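You operate a simulated robot arm through the tools that you are given. There is no shell and no other tool. Be economical: measure what you need, move in short steps, check, and stop when the job is done.

You run a simulated robot arm. Do the job below in one go: nothing can be reset, and whatever is moved stays where it is left.

## Task
Get the top of the winding bench ready for work. At the end: the red spirit level is on the top of the winding bench; the traverse lever is switched on; the black felt holder is on the silver valve plate; the purple bobbin is on the top of the winding bench; whatever was shut is shut again. Leave all else as you found it, and nothing knocked over. Set down upright: purple bobbin. The traverse lever goes to its stop.

The check looks at the end state, three seconds after you hand in, the way a careful person would. Anything else that was tipped, shoved, dropped, spilled or broken makes it a failure.

## Robot
A 7-joint arm with a two-finger parallel gripper, fixed in place. Base frame: the origin is at the foot of the arm, x ahead of it, y to its left, z up. Lengths are in mm, angles in degrees, forces in N, time in s.
With the tool pointing down near the work surface it reaches from about 240 to 680 mm from the base axis. Its first joint turns from -66.0 to 66.0 degrees. Payload 2.4 kg.
The TCP is the grasp point between the finger pads, 30 mm short of the fingertips. In the tool frame z runs along the fingers and y along their closing line. The gripper opens to 94 mm. The fingers are 28 mm wide and 10 mm thick; the gripper's body (50 by 96 mm) begins 55 mm behind the TCP.
Orientation is that of the tool frame in the base frame, as a unit quaternion [w, x, y, z]. With the fingers straight down and closing along the base's y, the tool's x points along the base's -x, its y along +y and its z along -z.

## Interface
- The arm moves only by the tool servo_tool. Its argument "deltas" is a list of rows, each an object of numbers (a shift or turn left out is 0, a gripper value left out holds the last): "dx", "dy", "dz": the shift along the base's x, y, z in mm; "wx", "wy", "wz": the turn, a rotation vector about the base's x, y, z in degrees; "fingers": the finger opening in mm, from 0 to 94. In form: [{"dx": .., "dy": .., "dz": .., "wx": .., "wy": .., "wz": .., "fingers": ..}, ...]. A call has 1 to 10 rows; each row shifts and turns the commanded pose from where the row before left it. A row lasts 0.2 s, in which the tool goes at most 50 mm and 8.6 degrees; a call with a longer step from one row to the next is refused whole, and so is a gripper value outside its range. Where a pose cannot be reached the arm comes as near as it can. A force on the tool above 40 N (or 10 N above the force at the start of the call, whichever is more), or a blocked arm, ends the call early, and 0.2 s more pass. Each finger travels about 153 mm/s and halts on what it meets, pressing with about 37 N; the grip force reading is that of the motor and also rises with nothing between the fingers. The clock runs only during rows and for 0.2 s after the last one: add rows that do not move to give the fingers time. The reply holds the time, the measured pose of the TCP, the force on the tool along the base axes, the opening and the grip force, in the units named above and with some noise, with the torque about the TCP (base axes, N m) and any sound that the robot's microphone picked up.
- Cameras (640 x 400 px; columns grow to the right, rows downward): "scene" is fixed at [66, 481.7, 1449.7]; the picture's right is [-0.60, -0.80, 0.00], its down [-0.41, 0.31, -0.86] and it looks along [0.68, -0.52, -0.51] (base axes); focal length 214 px, centre (320, 200). "wrist" rides on the gripper at [76, 14, -103] in the tool frame; the picture's right is [-0.18, 0.98, 0.00], its down [-0.75, -0.14, -0.64] and it looks along [-0.63, -0.12, 0.77] (tool axes); focal length 243 px, centre (320, 200). There is no depth. A picture from a camera that has moved, and an enlarged one, comes with that camera's place and axes in the base frame and with its lens. The place of the scene camera against the robot may be out by one fixed shift of up to 25 mm in any direction.
- camera(camera): a new picture of that camera. No time passes.
- enlarge(camera, box): a new picture of the part [left, top, right, bottom] of that camera's present view, enlarged. No time passes.
- close_job(): hands the job in; it is judged then, once.

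Go step by step. Nothing tells you positions but the pictures and the camera data: compare them with the known pose of the tool, close in by small moves and look again before you grip or let go. The budget is 120 turns and 76 pictures, counting those below and the enlarged ones. Unless the task says otherwise, let go and move clear before handing in, and close with one line.

The tools are called as a command line: name --argument value ..., lists and objects as JSON in quotes. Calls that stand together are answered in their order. servo_tool: Moves the arm, as the interface text tells. Its arguments: {"type":"object","properties":{"deltas":{"type":"array"}},"required":["deltas"]} The other tools are called the same way: camera (camera) takes a picture; enlarge (camera, box) takes an enlarged picture of a part of a camera's view; close_job () hands the job in.

At the start:

```text
t: 0.0
eef_pos: [330.9, 244.4, 1303.4]
orientation: [-0.001, 0.0, 1.0, -0.001]
force: [-0.5, -0.1, 0.5]
moment: [0.03, -0.02, 0.0]
width: 94.1
gripper_force: 0.1
```

scene: 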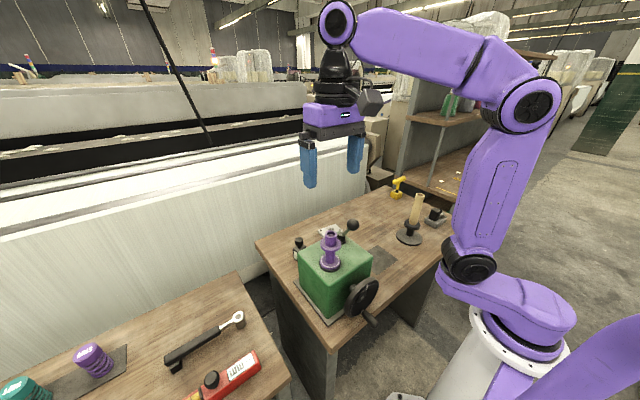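
wrist: 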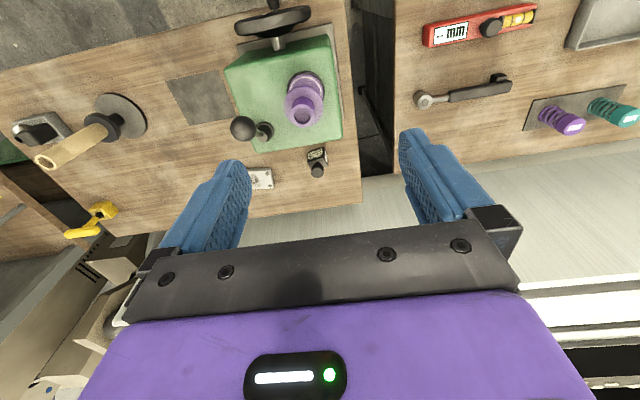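

I see two benches: one with a green machine, a lever and some small items, and one to the left with the red level, a wrench and two bobbins. I'll enlarge the views to identify each item.

enlarge --camera "scene" --box '[240, 160, 480, 360]'

enlarge --camera "scene" --box '[0, 280, 300, 400]'

enlarge --camera "wrist" --box '[0, 0, 380, 240]'

enlarge --camera "wrist" --box '[380, 0, 640, 160]'

```text
2.00 times, centred on (360, 260) of scene
camera zoom: at [66.0, 481.7, 1449.7], right [-0.6, -0.8, 0.0], down [-0.41, 0.31, -0.86], along [0.68, -0.52, -0.51], focal length 429 px, centre (240, 80)
```

zoom: 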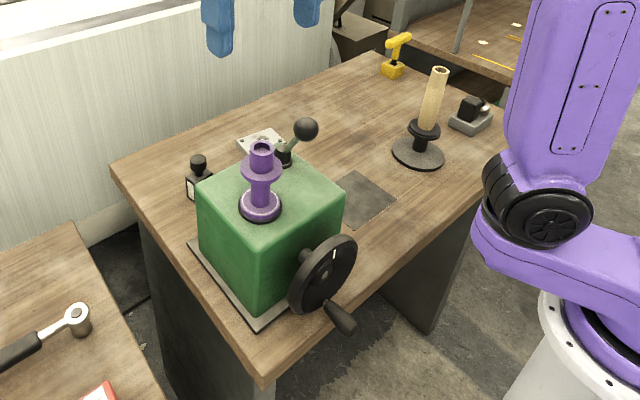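

```text
2.13 times, centred on (150, 340) of scene
camera zoom: at [66.0, 481.7, 1449.7], right [-0.6, -0.8, 0.0], down [-0.41, 0.31, -0.86], along [0.68, -0.52, -0.51], focal length 458 px, centre (683, -99)
```

zoom: 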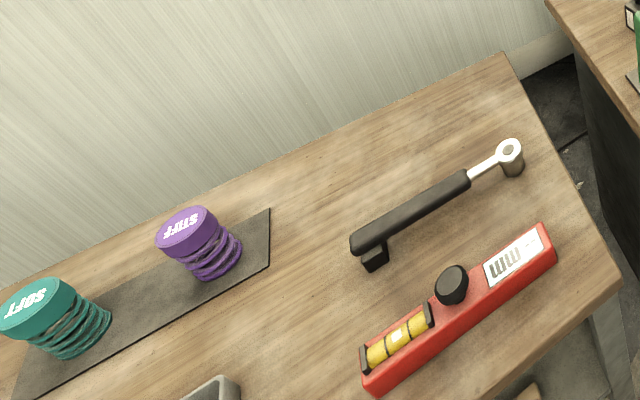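

```text
1.67 times, centred on (190, 120) of wrist
camera zoom: at [255.6, 257.6, 1405.5], right [0.18, 0.98, 0.0], down [0.75, -0.14, 0.64], along [0.63, -0.12, -0.77], focal length 404 px, centre (537, 333)
```

zoom: 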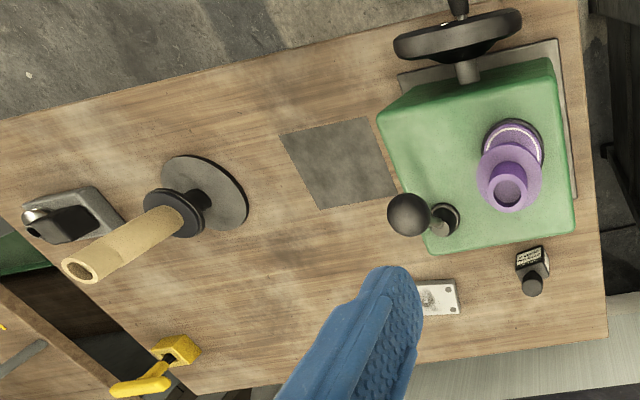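

```text
2.46 times, centred on (510, 80) of wrist
camera zoom: at [255.6, 257.6, 1405.5], right [0.18, 0.98, 0.0], down [0.75, -0.14, 0.64], along [0.63, -0.12, -0.77], focal length 597 px, centre (-148, 495)
```

zoom: 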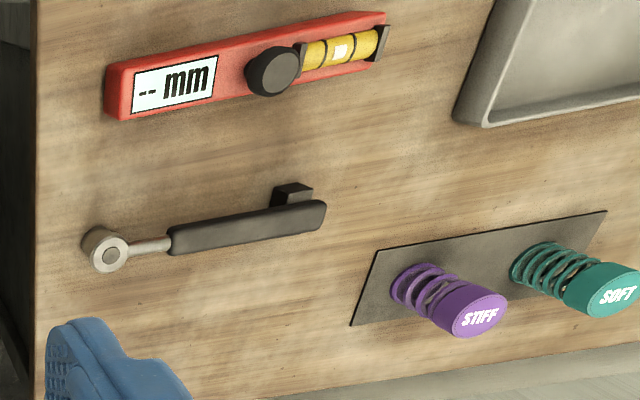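

The bobbin sits on the green machine, next to a ball lever. There is a small silver plate near the far edge and a small black labelled item beside it. I'll move over the winding bench for a closer look.

servo_tool --deltas '[{"dy": -29, "dz": -31}, {"dy": -29, "dz": -31}, {"dy": -29, "dz": -31}, {"dy": -29, "dz": -31}, {"dy": -28, "dz": -29}, {}]'

camera --camera "wrist"

```text
t: 1.4
eef_pos: [328.2, 98.9, 1149.6]
orientation: [0.0, 0.0, 1.0, -0.001]
force: [-0.7, 0.2, -0.3]
moment: [-0.03, 0.01, 0.0]
width: 94.4
gripper_force: 0.1
```

```text
69 pictures are left
camera wrist: at [251.0, 112.3, 1251.9], right [0.18, 0.98, 0.0], down [0.75, -0.14, 0.64], along [0.63, -0.12, -0.77], focal length 243 px, centre (320, 200)
```

wrist: 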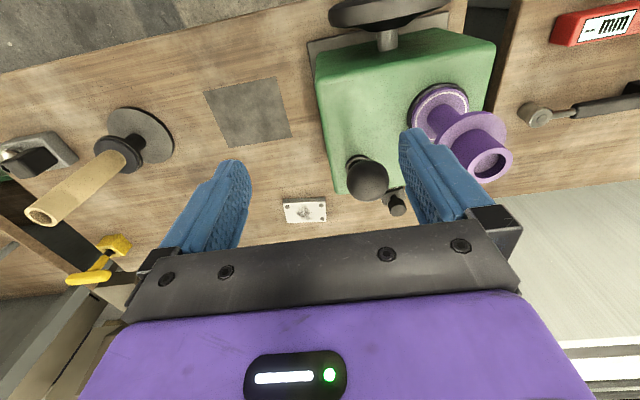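

The ball lever seems to sit on the corner of the green box. I'll enlarge to confirm that and check the other candidates.

enlarge --camera "wrist" --box '[260, 60, 540, 235]'

enlarge --camera "wrist" --box '[0, 80, 240, 300]'

enlarge --camera "scene" --box '[280, 200, 380, 290]'

enlarge --camera "scene" --box '[375, 170, 455, 250]'

```text
2.29 times, centred on (400, 148) of wrist
camera zoom: at [251.0, 112.3, 1251.9], right [0.18, 0.98, 0.0], down [0.75, -0.14, 0.64], along [0.63, -0.12, -0.77], focal length 555 px, centre (137, 320)
```

zoom: 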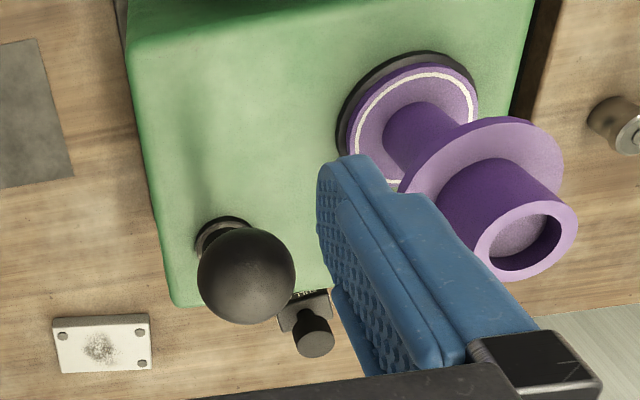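

```text
1.82 times, centred on (120, 190) of wrist
camera zoom: at [251.0, 112.3, 1251.9], right [0.18, 0.98, 0.0], down [0.75, -0.14, 0.64], along [0.63, -0.12, -0.77], focal length 441 px, centre (684, 218)
```

zoom: 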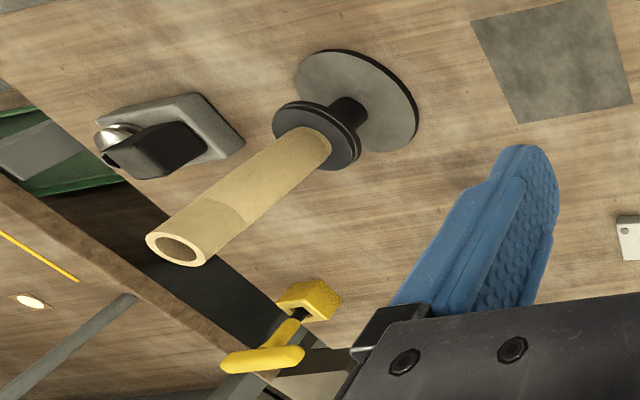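

```text
4.44 times, centred on (330, 245) of scene
camera zoom: at [66.0, 481.7, 1449.7], right [-0.6, -0.8, 0.0], down [-0.41, 0.31, -0.86], along [0.68, -0.52, -0.51], focal length 953 px, centre (276, 0)
```

zoom: 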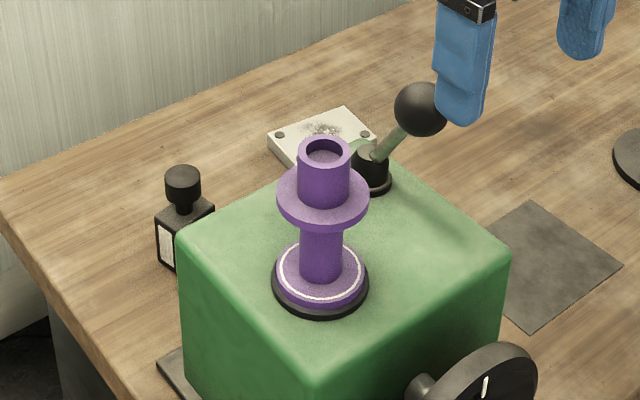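

```text
5.00 times, centred on (415, 210) of scene
camera zoom: at [66.0, 481.7, 1449.7], right [-0.6, -0.8, 0.0], down [-0.41, 0.31, -0.86], along [0.68, -0.52, -0.51], focal length 1072 px, centre (-155, 150)
```

zoom: 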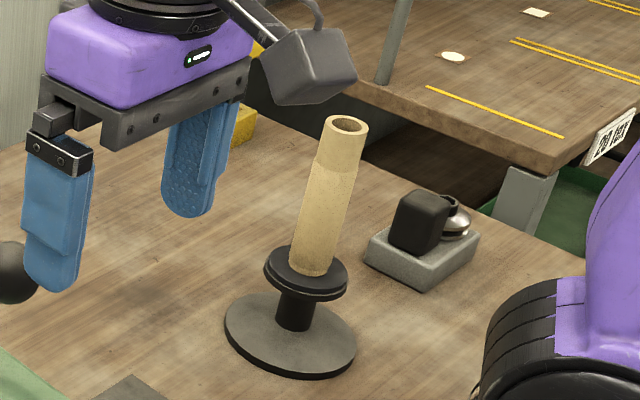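

The ball lever is on the green machine's top at about z≈1088. It leans towards the robot, so I take it as the traverse lever and will push it towards +x. I'll close the fingers and come in behind the ball.

servo_tool --deltas '[{"dx": -15, "dy": 15, "fingers": 0}, {"dx": -10, "dy": 14}, {"dz": -25}, {"dz": -18}, {}]'

camera --camera "wrist"

enlarge --camera "scene" --box '[270, 180, 410, 290]'

```text
t: 2.6
eef_pos: [307.1, 127.2, 1108.7]
orientation: [0.0, 0.001, 1.0, 0.0]
force: [-0.2, -0.3, 0.2]
moment: [0.05, 0.01, -0.02]
width: 0.1
gripper_force: 33.2
```

```text
64 pictures are left
camera wrist: at [230.9, 141.7, 1211.2], right [0.18, 0.98, 0.0], down [0.75, -0.14, 0.64], along [0.63, -0.12, -0.77], focal length 243 px, centre (320, 200)
```

wrist: 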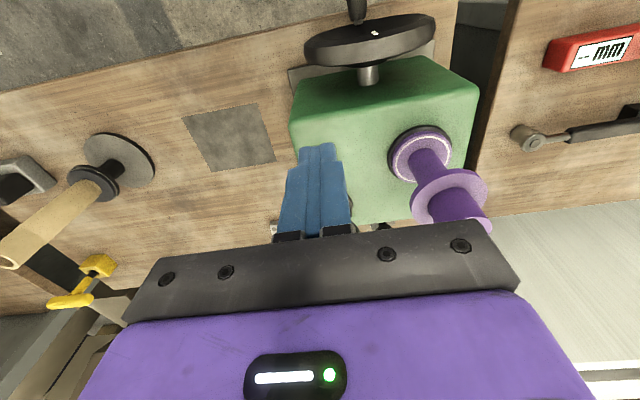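

```text
3.64 times, centred on (340, 235) of scene
camera zoom: at [66.0, 481.7, 1449.7], right [-0.6, -0.8, 0.0], down [-0.41, 0.31, -0.86], along [0.68, -0.52, -0.51], focal length 780 px, centre (247, 73)
```

zoom: 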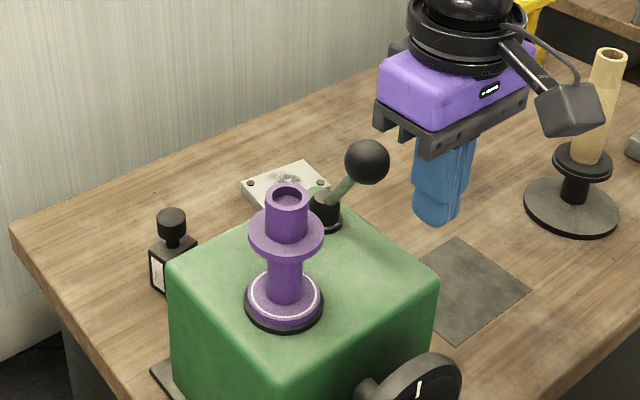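

The fingertips are behind the ball, roughly level with its centre. I'll push in +x in small steps.

servo_tool --deltas '[{"dx": 15}, {"dx": 15}, {"dx": 15}, {"dx": 15}, {"dx": 15}, {"dx": 15}, {"dx": 10}]'

enlarge --camera "scene" --box '[270, 180, 410, 290]'

```text
t: 4.2
eef_pos: [407.5, 127.3, 1108.2]
orientation: [0.0, 0.001, 1.0, 0.0]
force: [-0.5, 1.1, -0.5]
moment: [0.01, -0.03, 0.02]
width: 0.0
gripper_force: 33.1
```

```text
3.64 times, centred on (340, 235) of scene
camera zoom: at [66.0, 481.7, 1449.7], right [-0.6, -0.8, 0.0], down [-0.41, 0.31, -0.86], along [0.68, -0.52, -0.51], focal length 780 px, centre (247, 73)
```

zoom: 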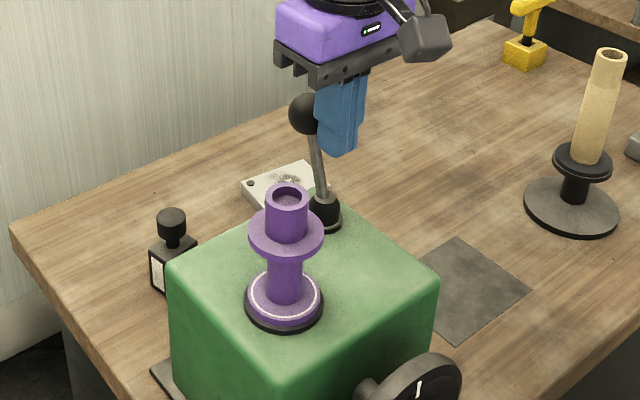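

The lever is swinging with the push. I'll continue to the stop.

servo_tool --deltas '[{"dx": 10}, {"dx": 10}, {"dx": 10}, {"dx": 8}, {"dx": 6}, {"dx": 6}, {"dx": 6}]'

enlarge --camera "scene" --box '[270, 180, 410, 290]'

```text
t: 5.0
eef_pos: [427.0, 129.3, 1108.5]
orientation: [-0.014, -0.001, 1.0, -0.003]
force: [-12.3, -0.8, 2.6]
moment: [-0.04, 0.17, -0.03]
width: 0.0
gripper_force: 33.2
stopped in row 3: the force on the tool passed its limit (the readings are from after the stop); the commanded pose is now the measured one
```

```text
3.64 times, centred on (340, 235) of scene
camera zoom: at [65.6, 481.6, 1449.7], right [-0.6, -0.8, 0.0], down [-0.41, 0.31, -0.86], along [0.68, -0.52, -0.51], focal length 780 px, centre (247, 73)
```

zoom: 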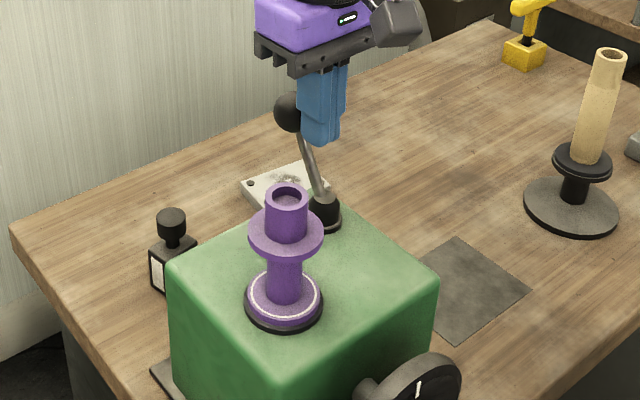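

The push met resistance, probably the stop. I'll push once more gently to confirm, then back off.

servo_tool --deltas '[{"dx": 2}, {"dx": 2}, {"dx": 2}, {"dx": 2}]'

servo_tool --deltas '[{"dx": -20}, {"dx": -40}, {"dx": -40, "dz": 20}, {"dx": -20, "dz": 40}, {"dz": 30}, {}]'

camera --camera "wrist"

enlarge --camera "scene" --box '[270, 180, 410, 290]'

```text
t: 5.6
eef_pos: [427.0, 128.7, 1108.2]
orientation: [-0.022, -0.002, 1.0, -0.004]
force: [-10.8, -0.5, 3.0]
moment: [-0.03, 0.13, 0.0]
width: 0.1
gripper_force: 32.9
stopped in row 3: the force on the tool passed its limit (the readings are from after the stop); the commanded pose is now the measured one
```

```text
t: 7.0
eef_pos: [308.2, 131.1, 1198.3]
orientation: [-0.02, -0.001, 1.0, -0.004]
force: [-0.4, -0.5, -0.5]
moment: [0.0, -0.01, 0.0]
width: 0.2
gripper_force: 33.6
```

```text
60 pictures are left
camera wrist: at [235.8, 144.8, 1301.9], right [0.18, 0.98, -0.01], down [0.78, -0.13, 0.61], along [0.6, -0.12, -0.79], focal length 243 px, centre (320, 200)
```

wrist: 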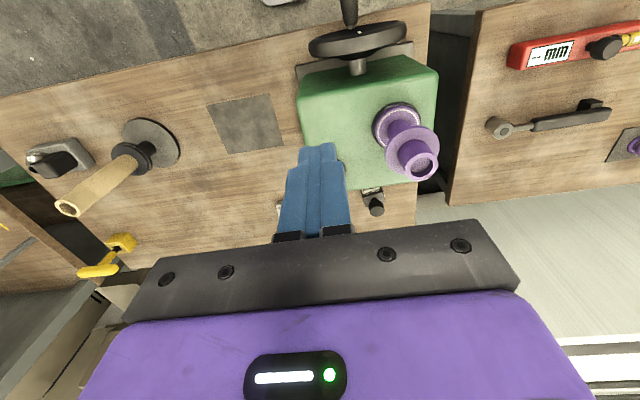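

```text
3.64 times, centred on (340, 235) of scene
camera zoom: at [66.0, 481.7, 1449.7], right [-0.6, -0.8, 0.0], down [-0.41, 0.31, -0.86], along [0.68, -0.52, -0.51], focal length 780 px, centre (247, 73)
```

zoom: 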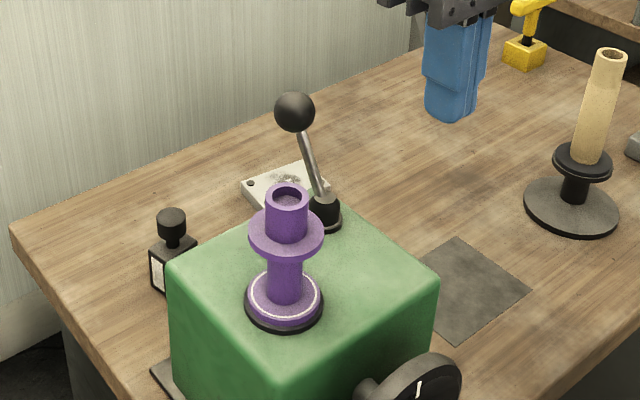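

The lever holds at its far stop. Next is the bobbin at about (364, 213), top near z≈1097. I'll level the tool, move over it and look.

servo_tool --deltas '[{"dx": 14, "dy": 20, "wy": -2.5, "fingers": 60}, {"dx": 14, "dy": 20}, {"dx": 14, "dy": 21}, {"dx": 14, "dy": 21}, {"dz": -20}, {"dz": -20}, {}]'

camera --camera "wrist"

enlarge --camera "scene" --box '[270, 180, 410, 290]'

```text
t: 8.6
eef_pos: [365.9, 212.7, 1155.4]
orientation: [0.002, -0.002, 1.0, -0.003]
force: [-0.7, -0.5, -0.6]
moment: [-0.01, 0.0, -0.01]
width: 60.1
gripper_force: 0.1
```

```text
58 pictures are left
camera wrist: at [289.8, 226.2, 1257.4], right [0.18, 0.98, -0.01], down [0.75, -0.13, 0.65], along [0.63, -0.12, -0.76], focal length 243 px, centre (320, 200)
```

wrist: 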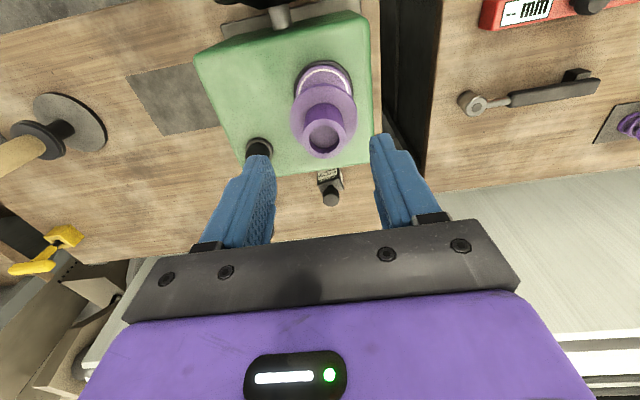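

```text
3.64 times, centred on (340, 235) of scene
camera zoom: at [66.0, 481.7, 1449.7], right [-0.6, -0.8, 0.0], down [-0.41, 0.31, -0.86], along [0.68, -0.52, -0.51], focal length 780 px, centre (247, 73)
```

zoom: 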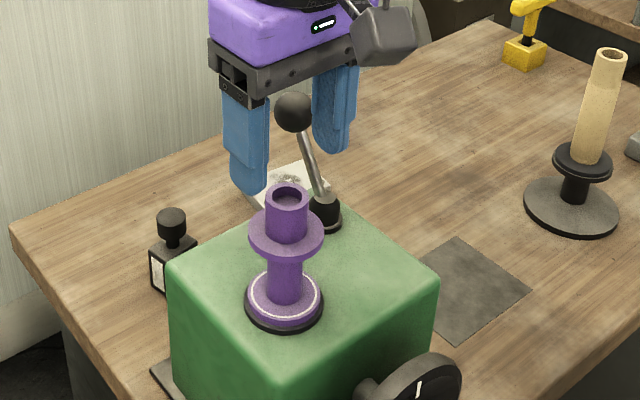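

The bobbin axis is near (361, 214.5), with the flange at about z≈1063 and the top near 1104. I'll lower around the top tube, stop just above the flange and grip.

servo_tool --deltas '[{"dx": -5, "dy": 2, "dz": -15}, {"dz": -15}, {"dz": -14}, {"dz": -12}, {"fingers": 20}, {"fingers": 20}, {}]'

enlarge --camera "scene" --box '[270, 180, 410, 290]'

camera --camera "wrist"

```text
t: 10.2
eef_pos: [360.9, 215.1, 1102.2]
orientation: [0.003, -0.002, 1.0, -0.001]
force: [-2.9, 8.9, 19.3]
moment: [0.42, 0.34, -0.04]
width: 50.4
gripper_force: 36.7
```

```text
3.64 times, centred on (340, 235) of scene
camera zoom: at [65.7, 481.8, 1449.6], right [-0.6, -0.8, 0.0], down [-0.41, 0.31, -0.86], along [0.68, -0.52, -0.51], focal length 780 px, centre (247, 73)
```

zoom: 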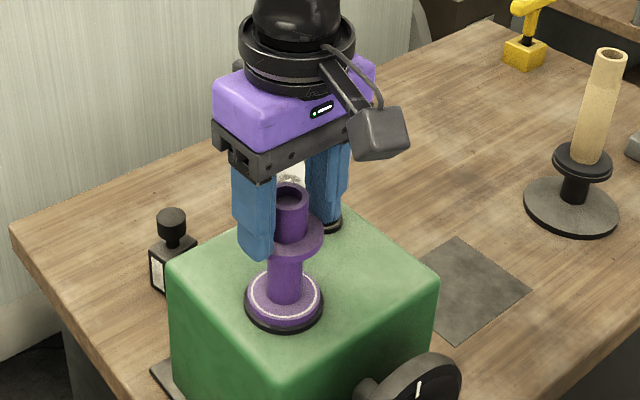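

```text
55 pictures are left
camera wrist: at [284.3, 228.7, 1202.9], right [0.18, 0.98, 0.0], down [0.75, -0.14, 0.65], along [0.64, -0.12, -0.76], focal length 243 px, centre (320, 200)
```

wrist: 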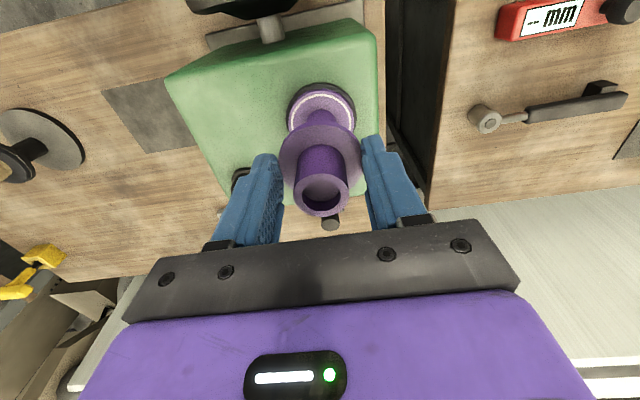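

The fingertips closed on the flange rather than the tube. I'll open, raise a little and grip the tube.

servo_tool --deltas '[{"fingers": 62}, {}, {"dz": 8}, {"dz": 6}, {}]'

servo_tool --deltas '[{"fingers": 42}, {"fingers": 34}, {"fingers": 20}, {}]'

enlarge --camera "scene" --box '[270, 180, 410, 290]'

```text
t: 11.4
eef_pos: [361.2, 213.8, 1114.3]
orientation: [0.002, -0.002, 1.0, -0.003]
force: [0.3, -0.1, 0.0]
moment: [0.01, 0.02, -0.02]
width: 62.1
gripper_force: 0.0
```

```text
t: 12.4
eef_pos: [361.5, 213.3, 1114.4]
orientation: [0.002, -0.001, 1.0, -0.003]
force: [-0.4, 0.0, 2.7]
moment: [0.0, 0.01, 0.0]
width: 28.3
gripper_force: 36.8
```

```text
3.64 times, centred on (340, 235) of scene
camera zoom: at [66.0, 481.7, 1449.7], right [-0.6, -0.8, 0.0], down [-0.41, 0.31, -0.86], along [0.68, -0.52, -0.51], focal length 780 px, centre (247, 73)
```

zoom: 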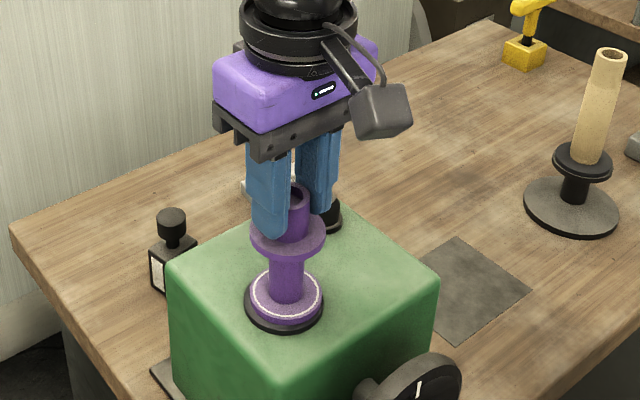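

The tube is gripped at 28 mm. I'll lift straight up slowly and check that the bobbin comes free.

servo_tool --deltas '[{"dz": 8}, {"dz": 10}, {"dz": 10}, {"dz": 10}, {"dz": 10}, {}]'

camera --camera "scene"

```text
t: 13.8
eef_pos: [359.0, 213.1, 1164.4]
orientation: [0.002, -0.001, 1.0, -0.004]
force: [-0.6, -0.4, -0.7]
moment: [0.01, 0.03, 0.0]
width: 28.4
gripper_force: 36.9
```

```text
53 pictures are left
```

scene: 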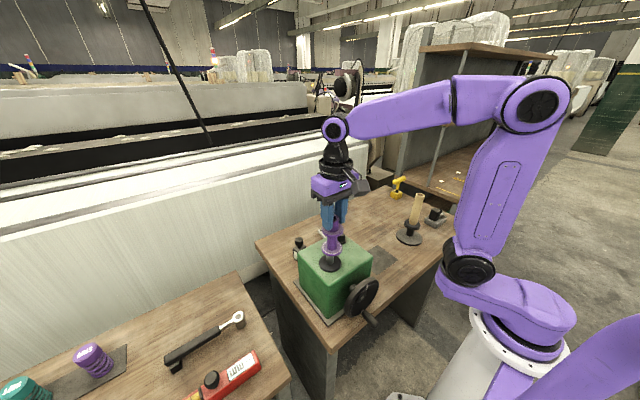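

enlarge --camera "scene" --box '[270, 160, 410, 290]'

camera --camera "wrist"

```text
3.08 times, centred on (340, 225) of scene
camera zoom: at [66.0, 481.7, 1449.7], right [-0.6, -0.8, 0.0], down [-0.41, 0.31, -0.86], along [0.68, -0.52, -0.51], focal length 660 px, centre (258, 123)
```

zoom: 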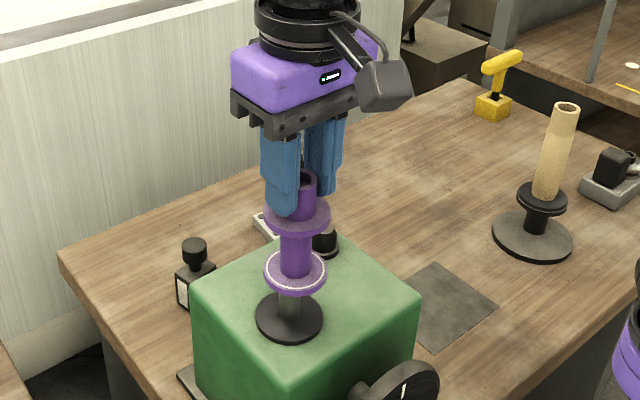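

```text
51 pictures are left
camera wrist: at [282.7, 226.7, 1264.5], right [0.18, 0.98, -0.01], down [0.75, -0.13, 0.65], along [0.63, -0.12, -0.76], focal length 243 px, centre (320, 200)
```

wrist: 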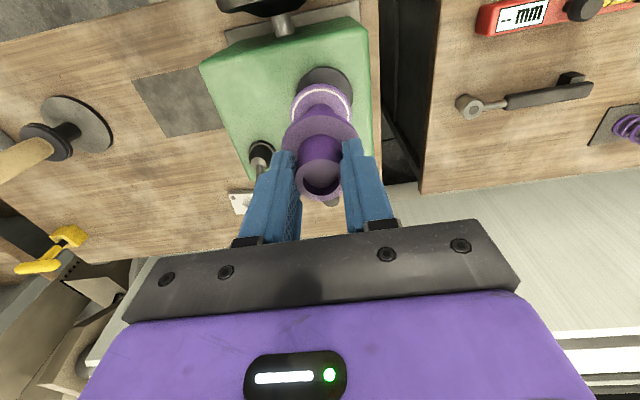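

The bobbin is sliding up off a spindle. I'll lift higher to clear it fully.

servo_tool --deltas '[{"dz": 20}, {"dz": 20}, {"dz": 20}, {"dz": 25}, {"dz": 25}, {}]'

enlarge --camera "scene" --box '[270, 140, 410, 280]'

```text
t: 15.2
eef_pos: [359.1, 213.2, 1270.5]
orientation: [0.001, -0.002, 1.0, -0.004]
force: [-0.5, -0.3, -0.6]
moment: [-0.01, -0.03, 0.0]
width: 28.7
gripper_force: 37.0
```

```text
2.86 times, centred on (340, 210) of scene
camera zoom: at [66.0, 481.7, 1449.7], right [-0.6, -0.8, 0.0], down [-0.41, 0.31, -0.86], along [0.68, -0.52, -0.51], focal length 613 px, centre (263, 171)
```

zoom: 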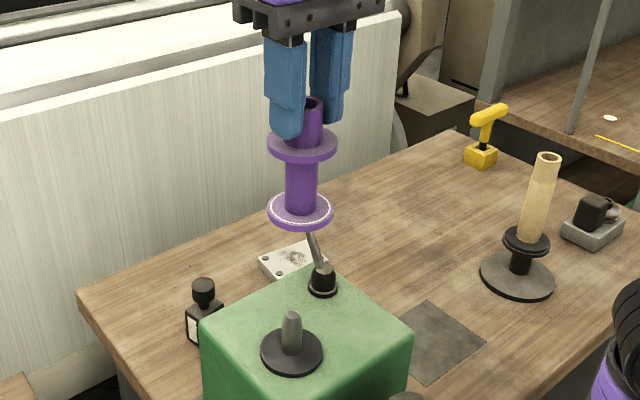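

The bobbin is clear of the spindle, with its base about 110 mm below the TCP. I'll carry it to open bench space near (520, -150).

servo_tool --deltas '[{"dx": 16, "dy": -36}, {"dx": 16, "dy": -36}, {"dx": 16, "dy": -36}, {"dx": 16, "dy": -36}, {"dx": 16, "dy": -36}, {"dx": 16, "dy": -36}, {"dx": 16, "dy": -36}, {"dx": 16, "dy": -36}, {"dx": 16, "dy": -38}, {"dx": 16, "dy": -37}]'

servo_tool --deltas '[{"dz": -40}, {"dz": -40}, {"dz": -40}, {"dz": -40}, {"dz": -40}, {"dz": -40}, {"dz": -40}, {"dz": -30}, {}]'

camera --camera "scene"

camera --camera "wrist"

```text
t: 17.4
eef_pos: [520.4, -150.1, 1272.3]
orientation: [0.002, -0.001, 1.0, -0.003]
force: [0.1, -0.7, 0.1]
moment: [-0.04, 0.0, 0.0]
width: 28.2
gripper_force: 37.1
```

```text
t: 19.4
eef_pos: [519.7, -150.6, 962.4]
orientation: [0.002, -0.002, 1.0, -0.004]
force: [-0.2, 0.2, 0.7]
moment: [0.01, 0.0, -0.06]
width: 28.3
gripper_force: 36.9
```

```text
49 pictures are left
```

scene: 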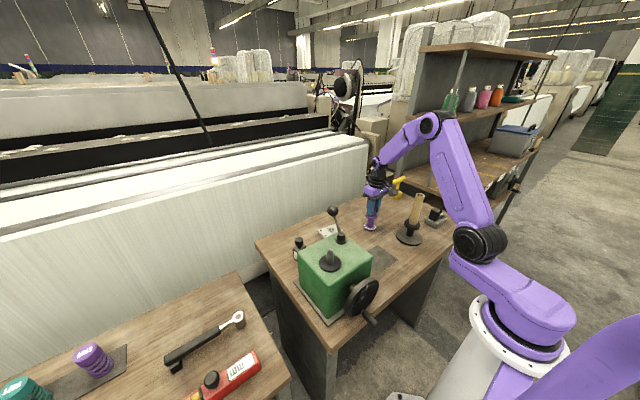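

```text
48 pictures are left
camera wrist: at [442.5, -134.8, 1063.7], right [0.18, 0.98, -0.01], down [0.75, -0.13, 0.65], along [0.63, -0.12, -0.76], focal length 243 px, centre (320, 200)
```

wrist: 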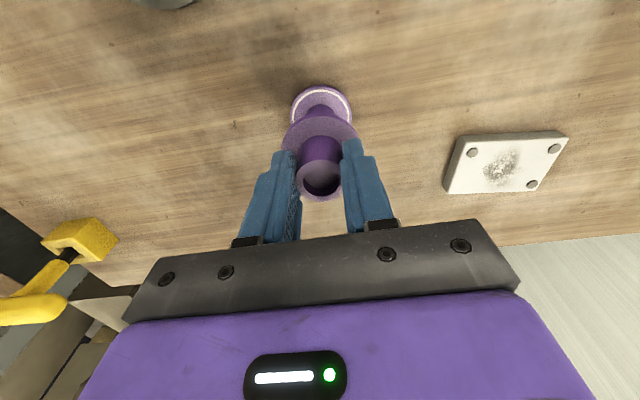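

The space below is clear. I'll lower slowly until it touches.

servo_tool --deltas '[{"dz": -15}, {"dz": -12}, {"dz": -8}, {"dz": -5}, {"dz": -3}, {"dz": -3}, {}]'

enlarge --camera "scene" --box '[320, 160, 460, 260]'

```text
t: 20.0
eef_pos: [521.8, -149.2, 947.7]
orientation: [0.005, -0.002, 1.0, -0.005]
force: [-4.0, 1.2, 13.2]
moment: [0.45, 0.41, 0.1]
width: 28.6
gripper_force: 37.0
stopped in row 2: the force on the tool passed its limit (the readings are from after the stop); the commanded pose is now the measured one
```

```text
4.00 times, centred on (390, 210) of scene
camera zoom: at [65.7, 481.8, 1449.6], right [-0.6, -0.8, 0.0], down [-0.41, 0.31, -0.86], along [0.68, -0.52, -0.51], focal length 858 px, centre (40, 160)
```

zoom: 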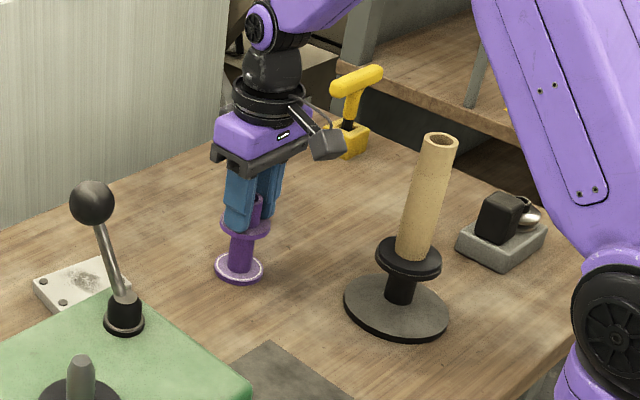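

Contact is confirmed: the bobbin base is about 145 mm below the TCP, which puts it on the bench at z≈802. I'll ease off the pressure, open the fingers and check.

servo_tool --deltas '[{"dz": 0.5}, {"fingers": 32}, {"fingers": 50}, {}]'

enlarge --camera "scene" --box '[320, 160, 460, 260]'

```text
t: 21.0
eef_pos: [520.2, -149.0, 948.1]
orientation: [0.006, -0.002, 1.0, -0.006]
force: [0.7, -1.6, 16.4]
moment: [0.39, -0.09, -0.04]
width: 49.6
gripper_force: 0.0
```

```text
4.00 times, centred on (390, 210) of scene
camera zoom: at [65.8, 481.7, 1449.6], right [-0.6, -0.8, 0.0], down [-0.41, 0.31, -0.86], along [0.68, -0.52, -0.51], focal length 858 px, centre (40, 160)
```

zoom: 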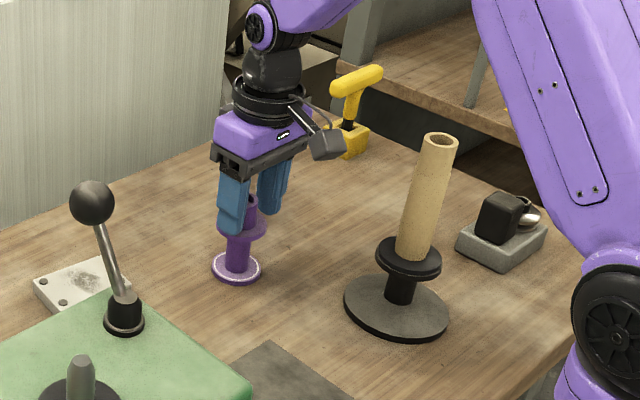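

The fingers are open with the tips resting on the flange. I'll raise straight up.

servo_tool --deltas '[{"dz": 3}, {"dz": 6, "fingers": 60}, {"dz": 20}, {"dz": 40}, {"dz": 40}, {}]'

camera --camera "wrist"

enlarge --camera "scene" --box '[280, 180, 440, 280]'

```text
t: 22.4
eef_pos: [520.2, -149.7, 1056.1]
orientation: [0.005, -0.002, 1.0, -0.004]
force: [-0.9, -0.1, 0.1]
moment: [0.02, -0.03, 0.0]
width: 59.8
gripper_force: 0.1
```

```text
45 pictures are left
camera wrist: at [442.0, -135.9, 1156.1], right [0.18, 0.98, -0.01], down [0.75, -0.13, 0.65], along [0.64, -0.12, -0.76], focal length 243 px, centre (320, 200)
```

wrist: 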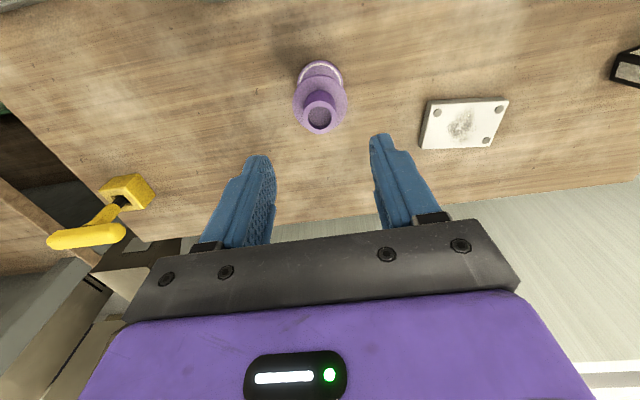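

```text
4.00 times, centred on (360, 230) of scene
camera zoom: at [66.0, 481.7, 1449.7], right [-0.6, -0.8, 0.0], down [-0.41, 0.31, -0.86], along [0.68, -0.52, -0.51], focal length 858 px, centre (160, 80)
```

zoom: 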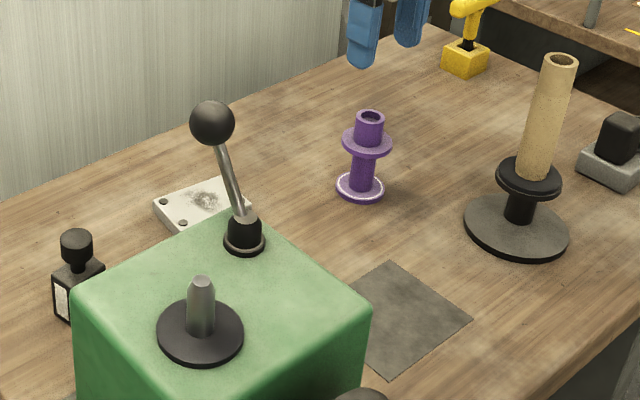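

The bobbin stands upright. Triangulating across views puts the bench at z≈850 and the plate top at about (595, 15, 861). Next I'll go round high to look at the black holder near (577, 190).

servo_tool --deltas '[{"dz": 45}, {"dz": 45}, {"dy": 42}, {"dy": 42}, {"dy": 42}, {"dy": 42}, {"dy": 42}, {"dy": 42}, {"dy": 42}, {"dy": 20}]'

camera --camera "wrist"

```text
t: 24.6
eef_pos: [520.1, 165.0, 1147.4]
orientation: [0.006, -0.001, 1.0, -0.005]
force: [0.2, 0.5, -0.4]
moment: [0.03, 0.03, -0.02]
width: 59.8
gripper_force: 0.0
```

```text
43 pictures are left
camera wrist: at [442.4, 178.7, 1248.4], right [0.18, 0.98, -0.01], down [0.75, -0.13, 0.65], along [0.64, -0.12, -0.76], focal length 243 px, centre (320, 200)
```

wrist: 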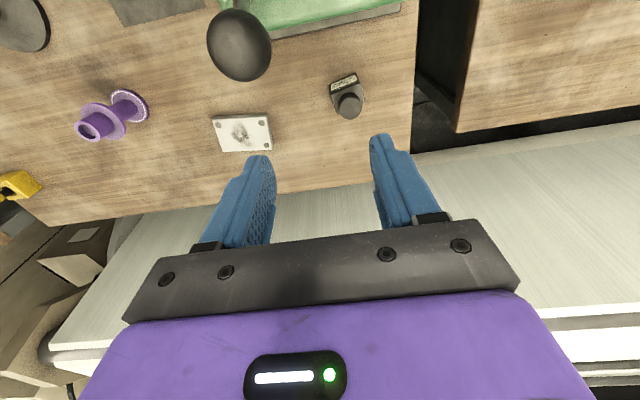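

enlarge --camera "wrist" --box '[200, 60, 400, 160]'

enlarge --camera "scene" --box '[280, 215, 350, 270]'

```text
3.20 times, centred on (300, 110) of wrist
camera zoom: at [442.4, 178.7, 1248.4], right [0.18, 0.98, -0.01], down [0.75, -0.13, 0.65], along [0.64, -0.12, -0.76], focal length 776 px, centre (384, 488)
```

zoom: 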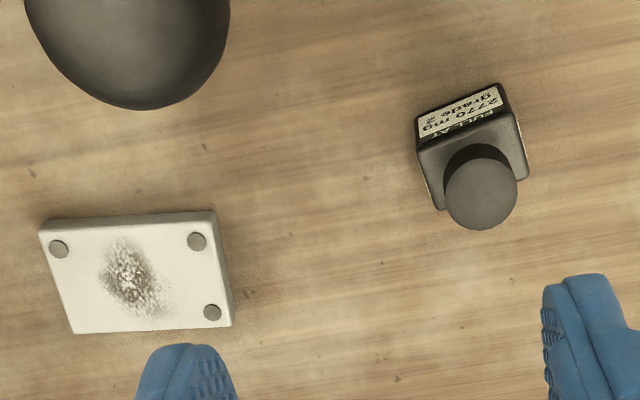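

```text
7.27 times, centred on (315, 242) of scene
camera zoom: at [66.0, 481.7, 1449.6], right [-0.6, -0.8, 0.0], down [-0.41, 0.31, -0.86], along [0.68, -0.52, -0.51], focal length 1560 px, centre (356, -109)
```

zoom: 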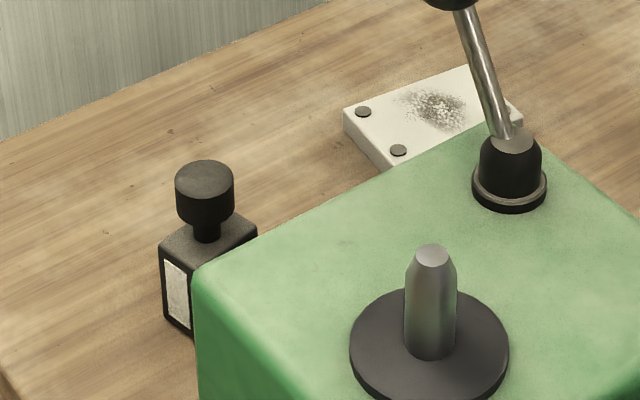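

The black knobbed block carries a label. I'll read it closely and compare it with the other black item near the tube.

enlarge --camera "wrist" --box '[325, 65, 370, 125]'

enlarge --camera "scene" --box '[415, 195, 455, 230]'

```text
6.67 times, centred on (348, 95) of wrist
camera zoom: at [442.4, 178.7, 1248.4], right [0.18, 0.98, -0.01], down [0.75, -0.13, 0.65], along [0.64, -0.12, -0.76], focal length 1618 px, centre (137, 900)
```

zoom: 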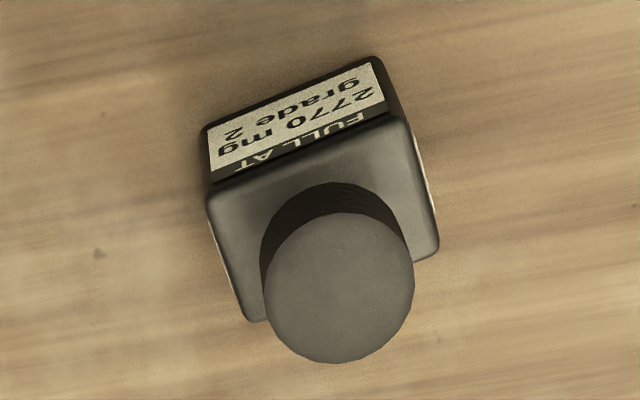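

```text
11.43 times, centred on (435, 212) of scene
camera zoom: at [66.0, 481.7, 1449.6], right [-0.6, -0.8, 0.0], down [-0.41, 0.31, -0.86], along [0.68, -0.52, -0.51], focal length 2451 px, centre (-994, 57)
```

zoom: 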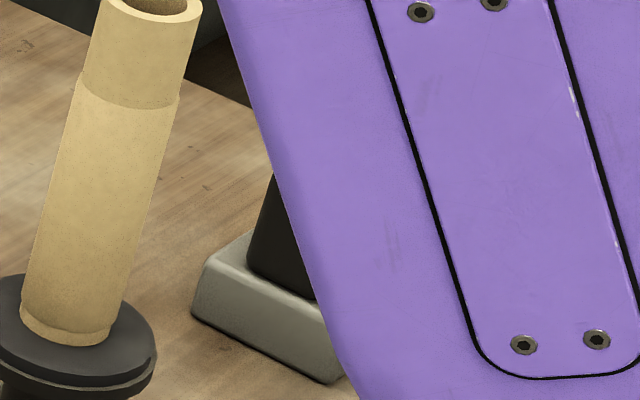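

This is the felt holder: its label gives a felt grade and it has a round knob about 30 mm across, near (566, 195). I'll move above it and look closer.

servo_tool --deltas '[{"dx": 23, "dy": 15}, {"dx": 23, "dy": 15}, {"dz": -40}, {"dz": -40}, {"dz": -37}, {}]'

camera --camera "wrist"

enlarge --camera "scene" --box '[270, 190, 370, 270]'

```text
t: 26.0
eef_pos: [567.4, 194.3, 1029.2]
orientation: [0.005, -0.002, 1.0, -0.005]
force: [0.3, 0.1, -0.1]
moment: [-0.04, 0.04, 0.02]
width: 60.1
gripper_force: 0.1
```

```text
38 pictures are left
camera wrist: at [491.1, 208.2, 1130.2], right [0.18, 0.98, -0.01], down [0.75, -0.13, 0.65], along [0.64, -0.12, -0.76], focal length 243 px, centre (320, 200)
```

wrist: 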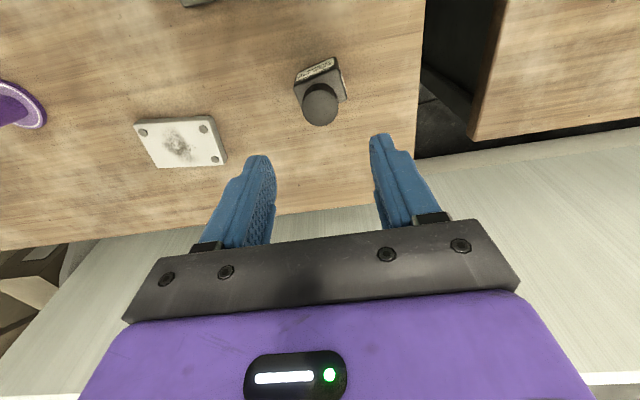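

```text
5.00 times, centred on (320, 230) of scene
camera zoom: at [66.0, 481.7, 1449.7], right [-0.6, -0.8, 0.0], down [-0.41, 0.31, -0.86], along [0.68, -0.52, -0.51], focal length 1072 px, centre (320, 50)
```

zoom: 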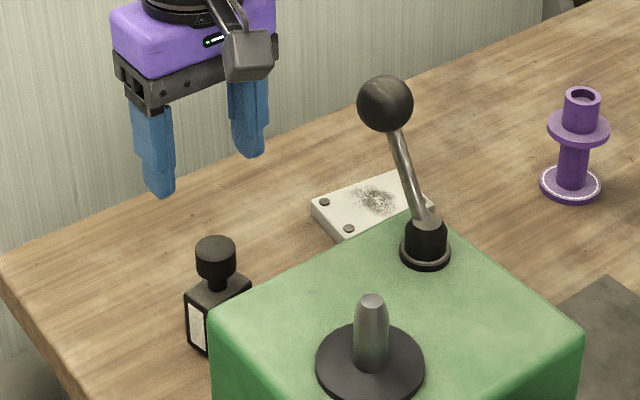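

The knob is centred near (559, 194.6) with its top at z≈932. I'll lower to TCP z≈936 with the fingers straddling it and check before gripping.

servo_tool --deltas '[{"dx": -8, "dz": -30}, {"dz": -30}, {"dz": -15}, {"dz": -10}, {"dz": -8}, {}]'

camera --camera "wrist"

enlarge --camera "scene" --box '[270, 190, 370, 270]'

```text
t: 27.4
eef_pos: [560.2, 195.5, 936.1]
orientation: [0.005, -0.002, 1.0, -0.005]
force: [-0.2, 0.3, 0.3]
moment: [-0.01, 0.0, -0.01]
width: 60.1
gripper_force: 0.0
```

```text
36 pictures are left
camera wrist: at [483.1, 209.5, 1037.7], right [0.18, 0.98, -0.01], down [0.75, -0.13, 0.65], along [0.64, -0.12, -0.76], focal length 243 px, centre (320, 200)
```

wrist: 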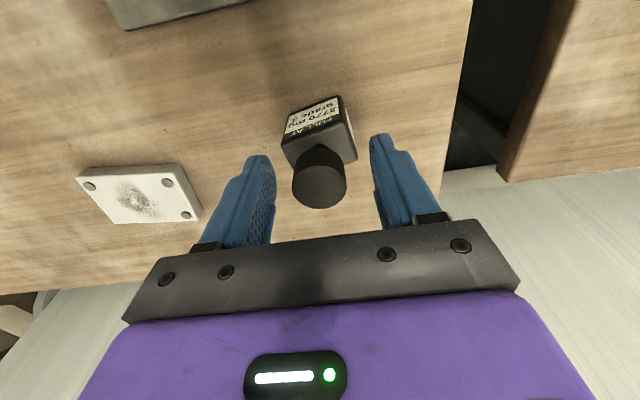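

```text
5.00 times, centred on (320, 230) of scene
camera zoom: at [66.0, 481.7, 1449.7], right [-0.6, -0.8, 0.0], down [-0.41, 0.31, -0.86], along [0.68, -0.52, -0.51], focal length 1072 px, centre (320, 50)
```

zoom: 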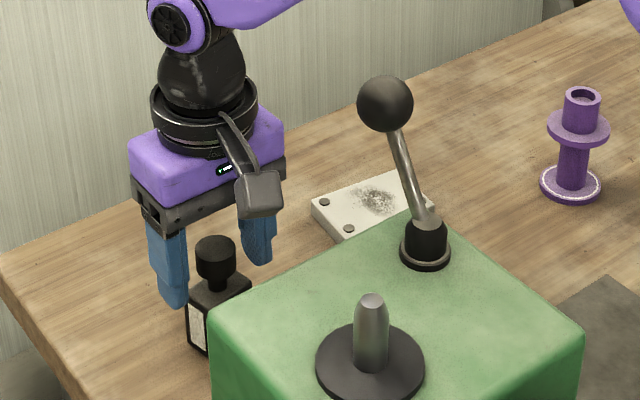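

The knob is centred between the fingers, so I'll grip it.

servo_tool --deltas '[{"fingers": 42}, {"fingers": 30}, {"fingers": 15}, {}]'

servo_tool --deltas '[{"dz": 5}, {"dz": 10}, {"dz": 20}, {}]'

camera --camera "wrist"

```text
t: 28.4
eef_pos: [561.2, 196.1, 936.5]
orientation: [0.005, -0.001, 1.0, -0.005]
force: [0.3, -0.4, -0.2]
moment: [0.07, 0.0, 0.0]
width: 27.6
gripper_force: 36.5
```

```text
t: 29.4
eef_pos: [559.2, 194.5, 972.3]
orientation: [0.005, -0.002, 1.0, -0.004]
force: [-1.0, 0.7, -1.4]
moment: [-0.02, 0.03, -0.01]
width: 27.5
gripper_force: 36.7
```

```text
34 pictures are left
camera wrist: at [481.8, 209.0, 1072.8], right [0.18, 0.98, -0.01], down [0.75, -0.13, 0.65], along [0.64, -0.12, -0.76], focal length 243 px, centre (320, 200)
```

wrist: 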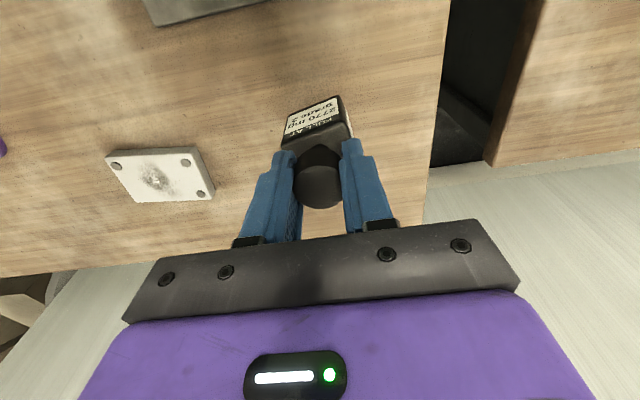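

The holder is lifted. The plate centre triangulates to (594.5, 16.3, top 861). I'll raise so the camera clears the lever ball, traverse, then descend over the plate.

servo_tool --deltas '[{"dx": 17, "dz": 40}, {"dx": 18, "dz": 40}, {"dz": 20}, {"dy": -40}, {"dy": -40}, {"dy": -40}, {"dy": -40}, {"dy": -18}, {}]'

servo_tool --deltas '[{"dz": -40}, {"dz": -40}, {"dz": -20}, {}]'

camera --camera "wrist"

enlarge --camera "scene" --box '[270, 180, 390, 270]'

```text
t: 31.4
eef_pos: [594.6, 16.8, 1072.2]
orientation: [0.005, -0.002, 1.0, -0.004]
force: [-0.1, 0.2, -1.5]
moment: [-0.03, -0.03, 0.01]
width: 27.5
gripper_force: 37.4
```

```text
t: 32.4
eef_pos: [595.7, 16.1, 970.8]
orientation: [0.005, -0.002, 1.0, -0.004]
force: [-0.7, 0.3, -0.9]
moment: [-0.02, -0.02, -0.01]
width: 27.5
gripper_force: 37.2
```

```text
33 pictures are left
camera wrist: at [518.2, 30.5, 1072.5], right [0.18, 0.98, -0.01], down [0.75, -0.13, 0.65], along [0.64, -0.12, -0.76], focal length 243 px, centre (320, 200)
```

wrist: 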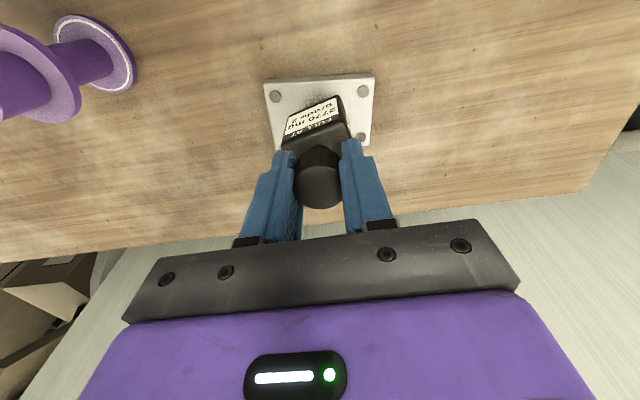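

```text
4.44 times, centred on (330, 225) of scene
camera zoom: at [66.1, 481.7, 1449.7], right [-0.6, -0.8, 0.0], down [-0.41, 0.31, -0.86], along [0.68, -0.52, -0.51], focal length 953 px, centre (276, 89)
```

zoom: 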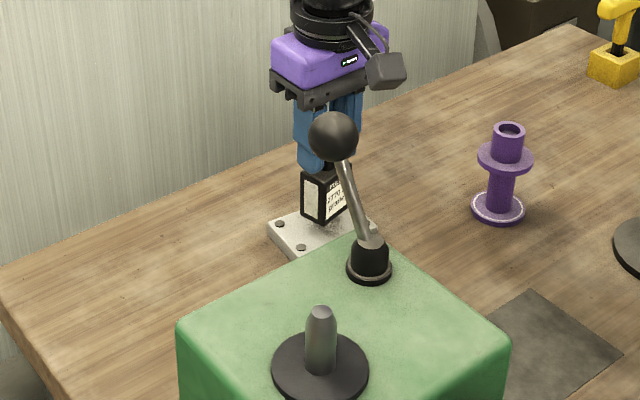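

The holder is over the plate's centre with about 24 mm to go. I'll lower gently.

servo_tool --deltas '[{"dz": -10}, {"dz": -6}, {"dz": -3}, {"dz": -2}, {"dz": -2}, {"dz": -2}, {}]'

camera --camera "wrist"

enlarge --camera "scene" --box '[310, 190, 370, 250]'

```text
t: 33.7
eef_pos: [594.9, 16.0, 952.1]
orientation: [0.01, -0.001, 1.0, -0.004]
force: [-0.6, 0.0, 4.8]
moment: [0.18, 0.03, 0.01]
width: 27.2
gripper_force: 36.8
stopped in row 6: the force on the tool passed its limit (the readings are from after the stop); the commanded pose is now the measured one
```

```text
31 pictures are left
camera wrist: at [517.4, 30.9, 1052.8], right [0.18, 0.98, 0.0], down [0.74, -0.14, 0.66], along [0.65, -0.12, -0.75], focal length 243 px, centre (320, 200)
```

wrist: 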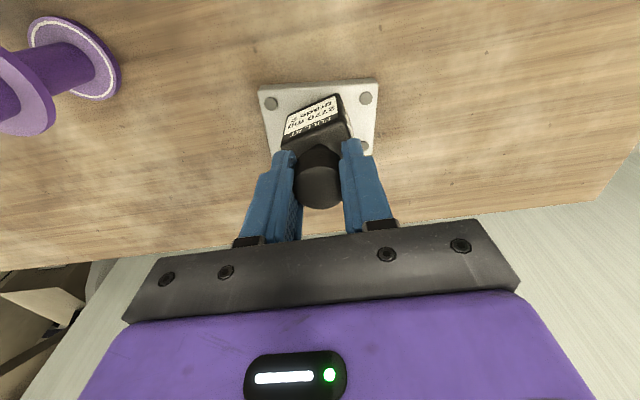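

```text
6.67 times, centred on (340, 220) of scene
camera zoom: at [65.9, 481.7, 1449.7], right [-0.6, -0.8, 0.0], down [-0.41, 0.31, -0.86], along [0.68, -0.52, -0.51], focal length 1430 px, centre (187, 67)
```

zoom: 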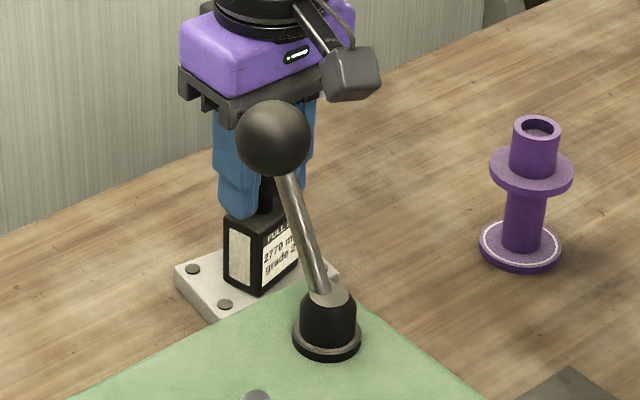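

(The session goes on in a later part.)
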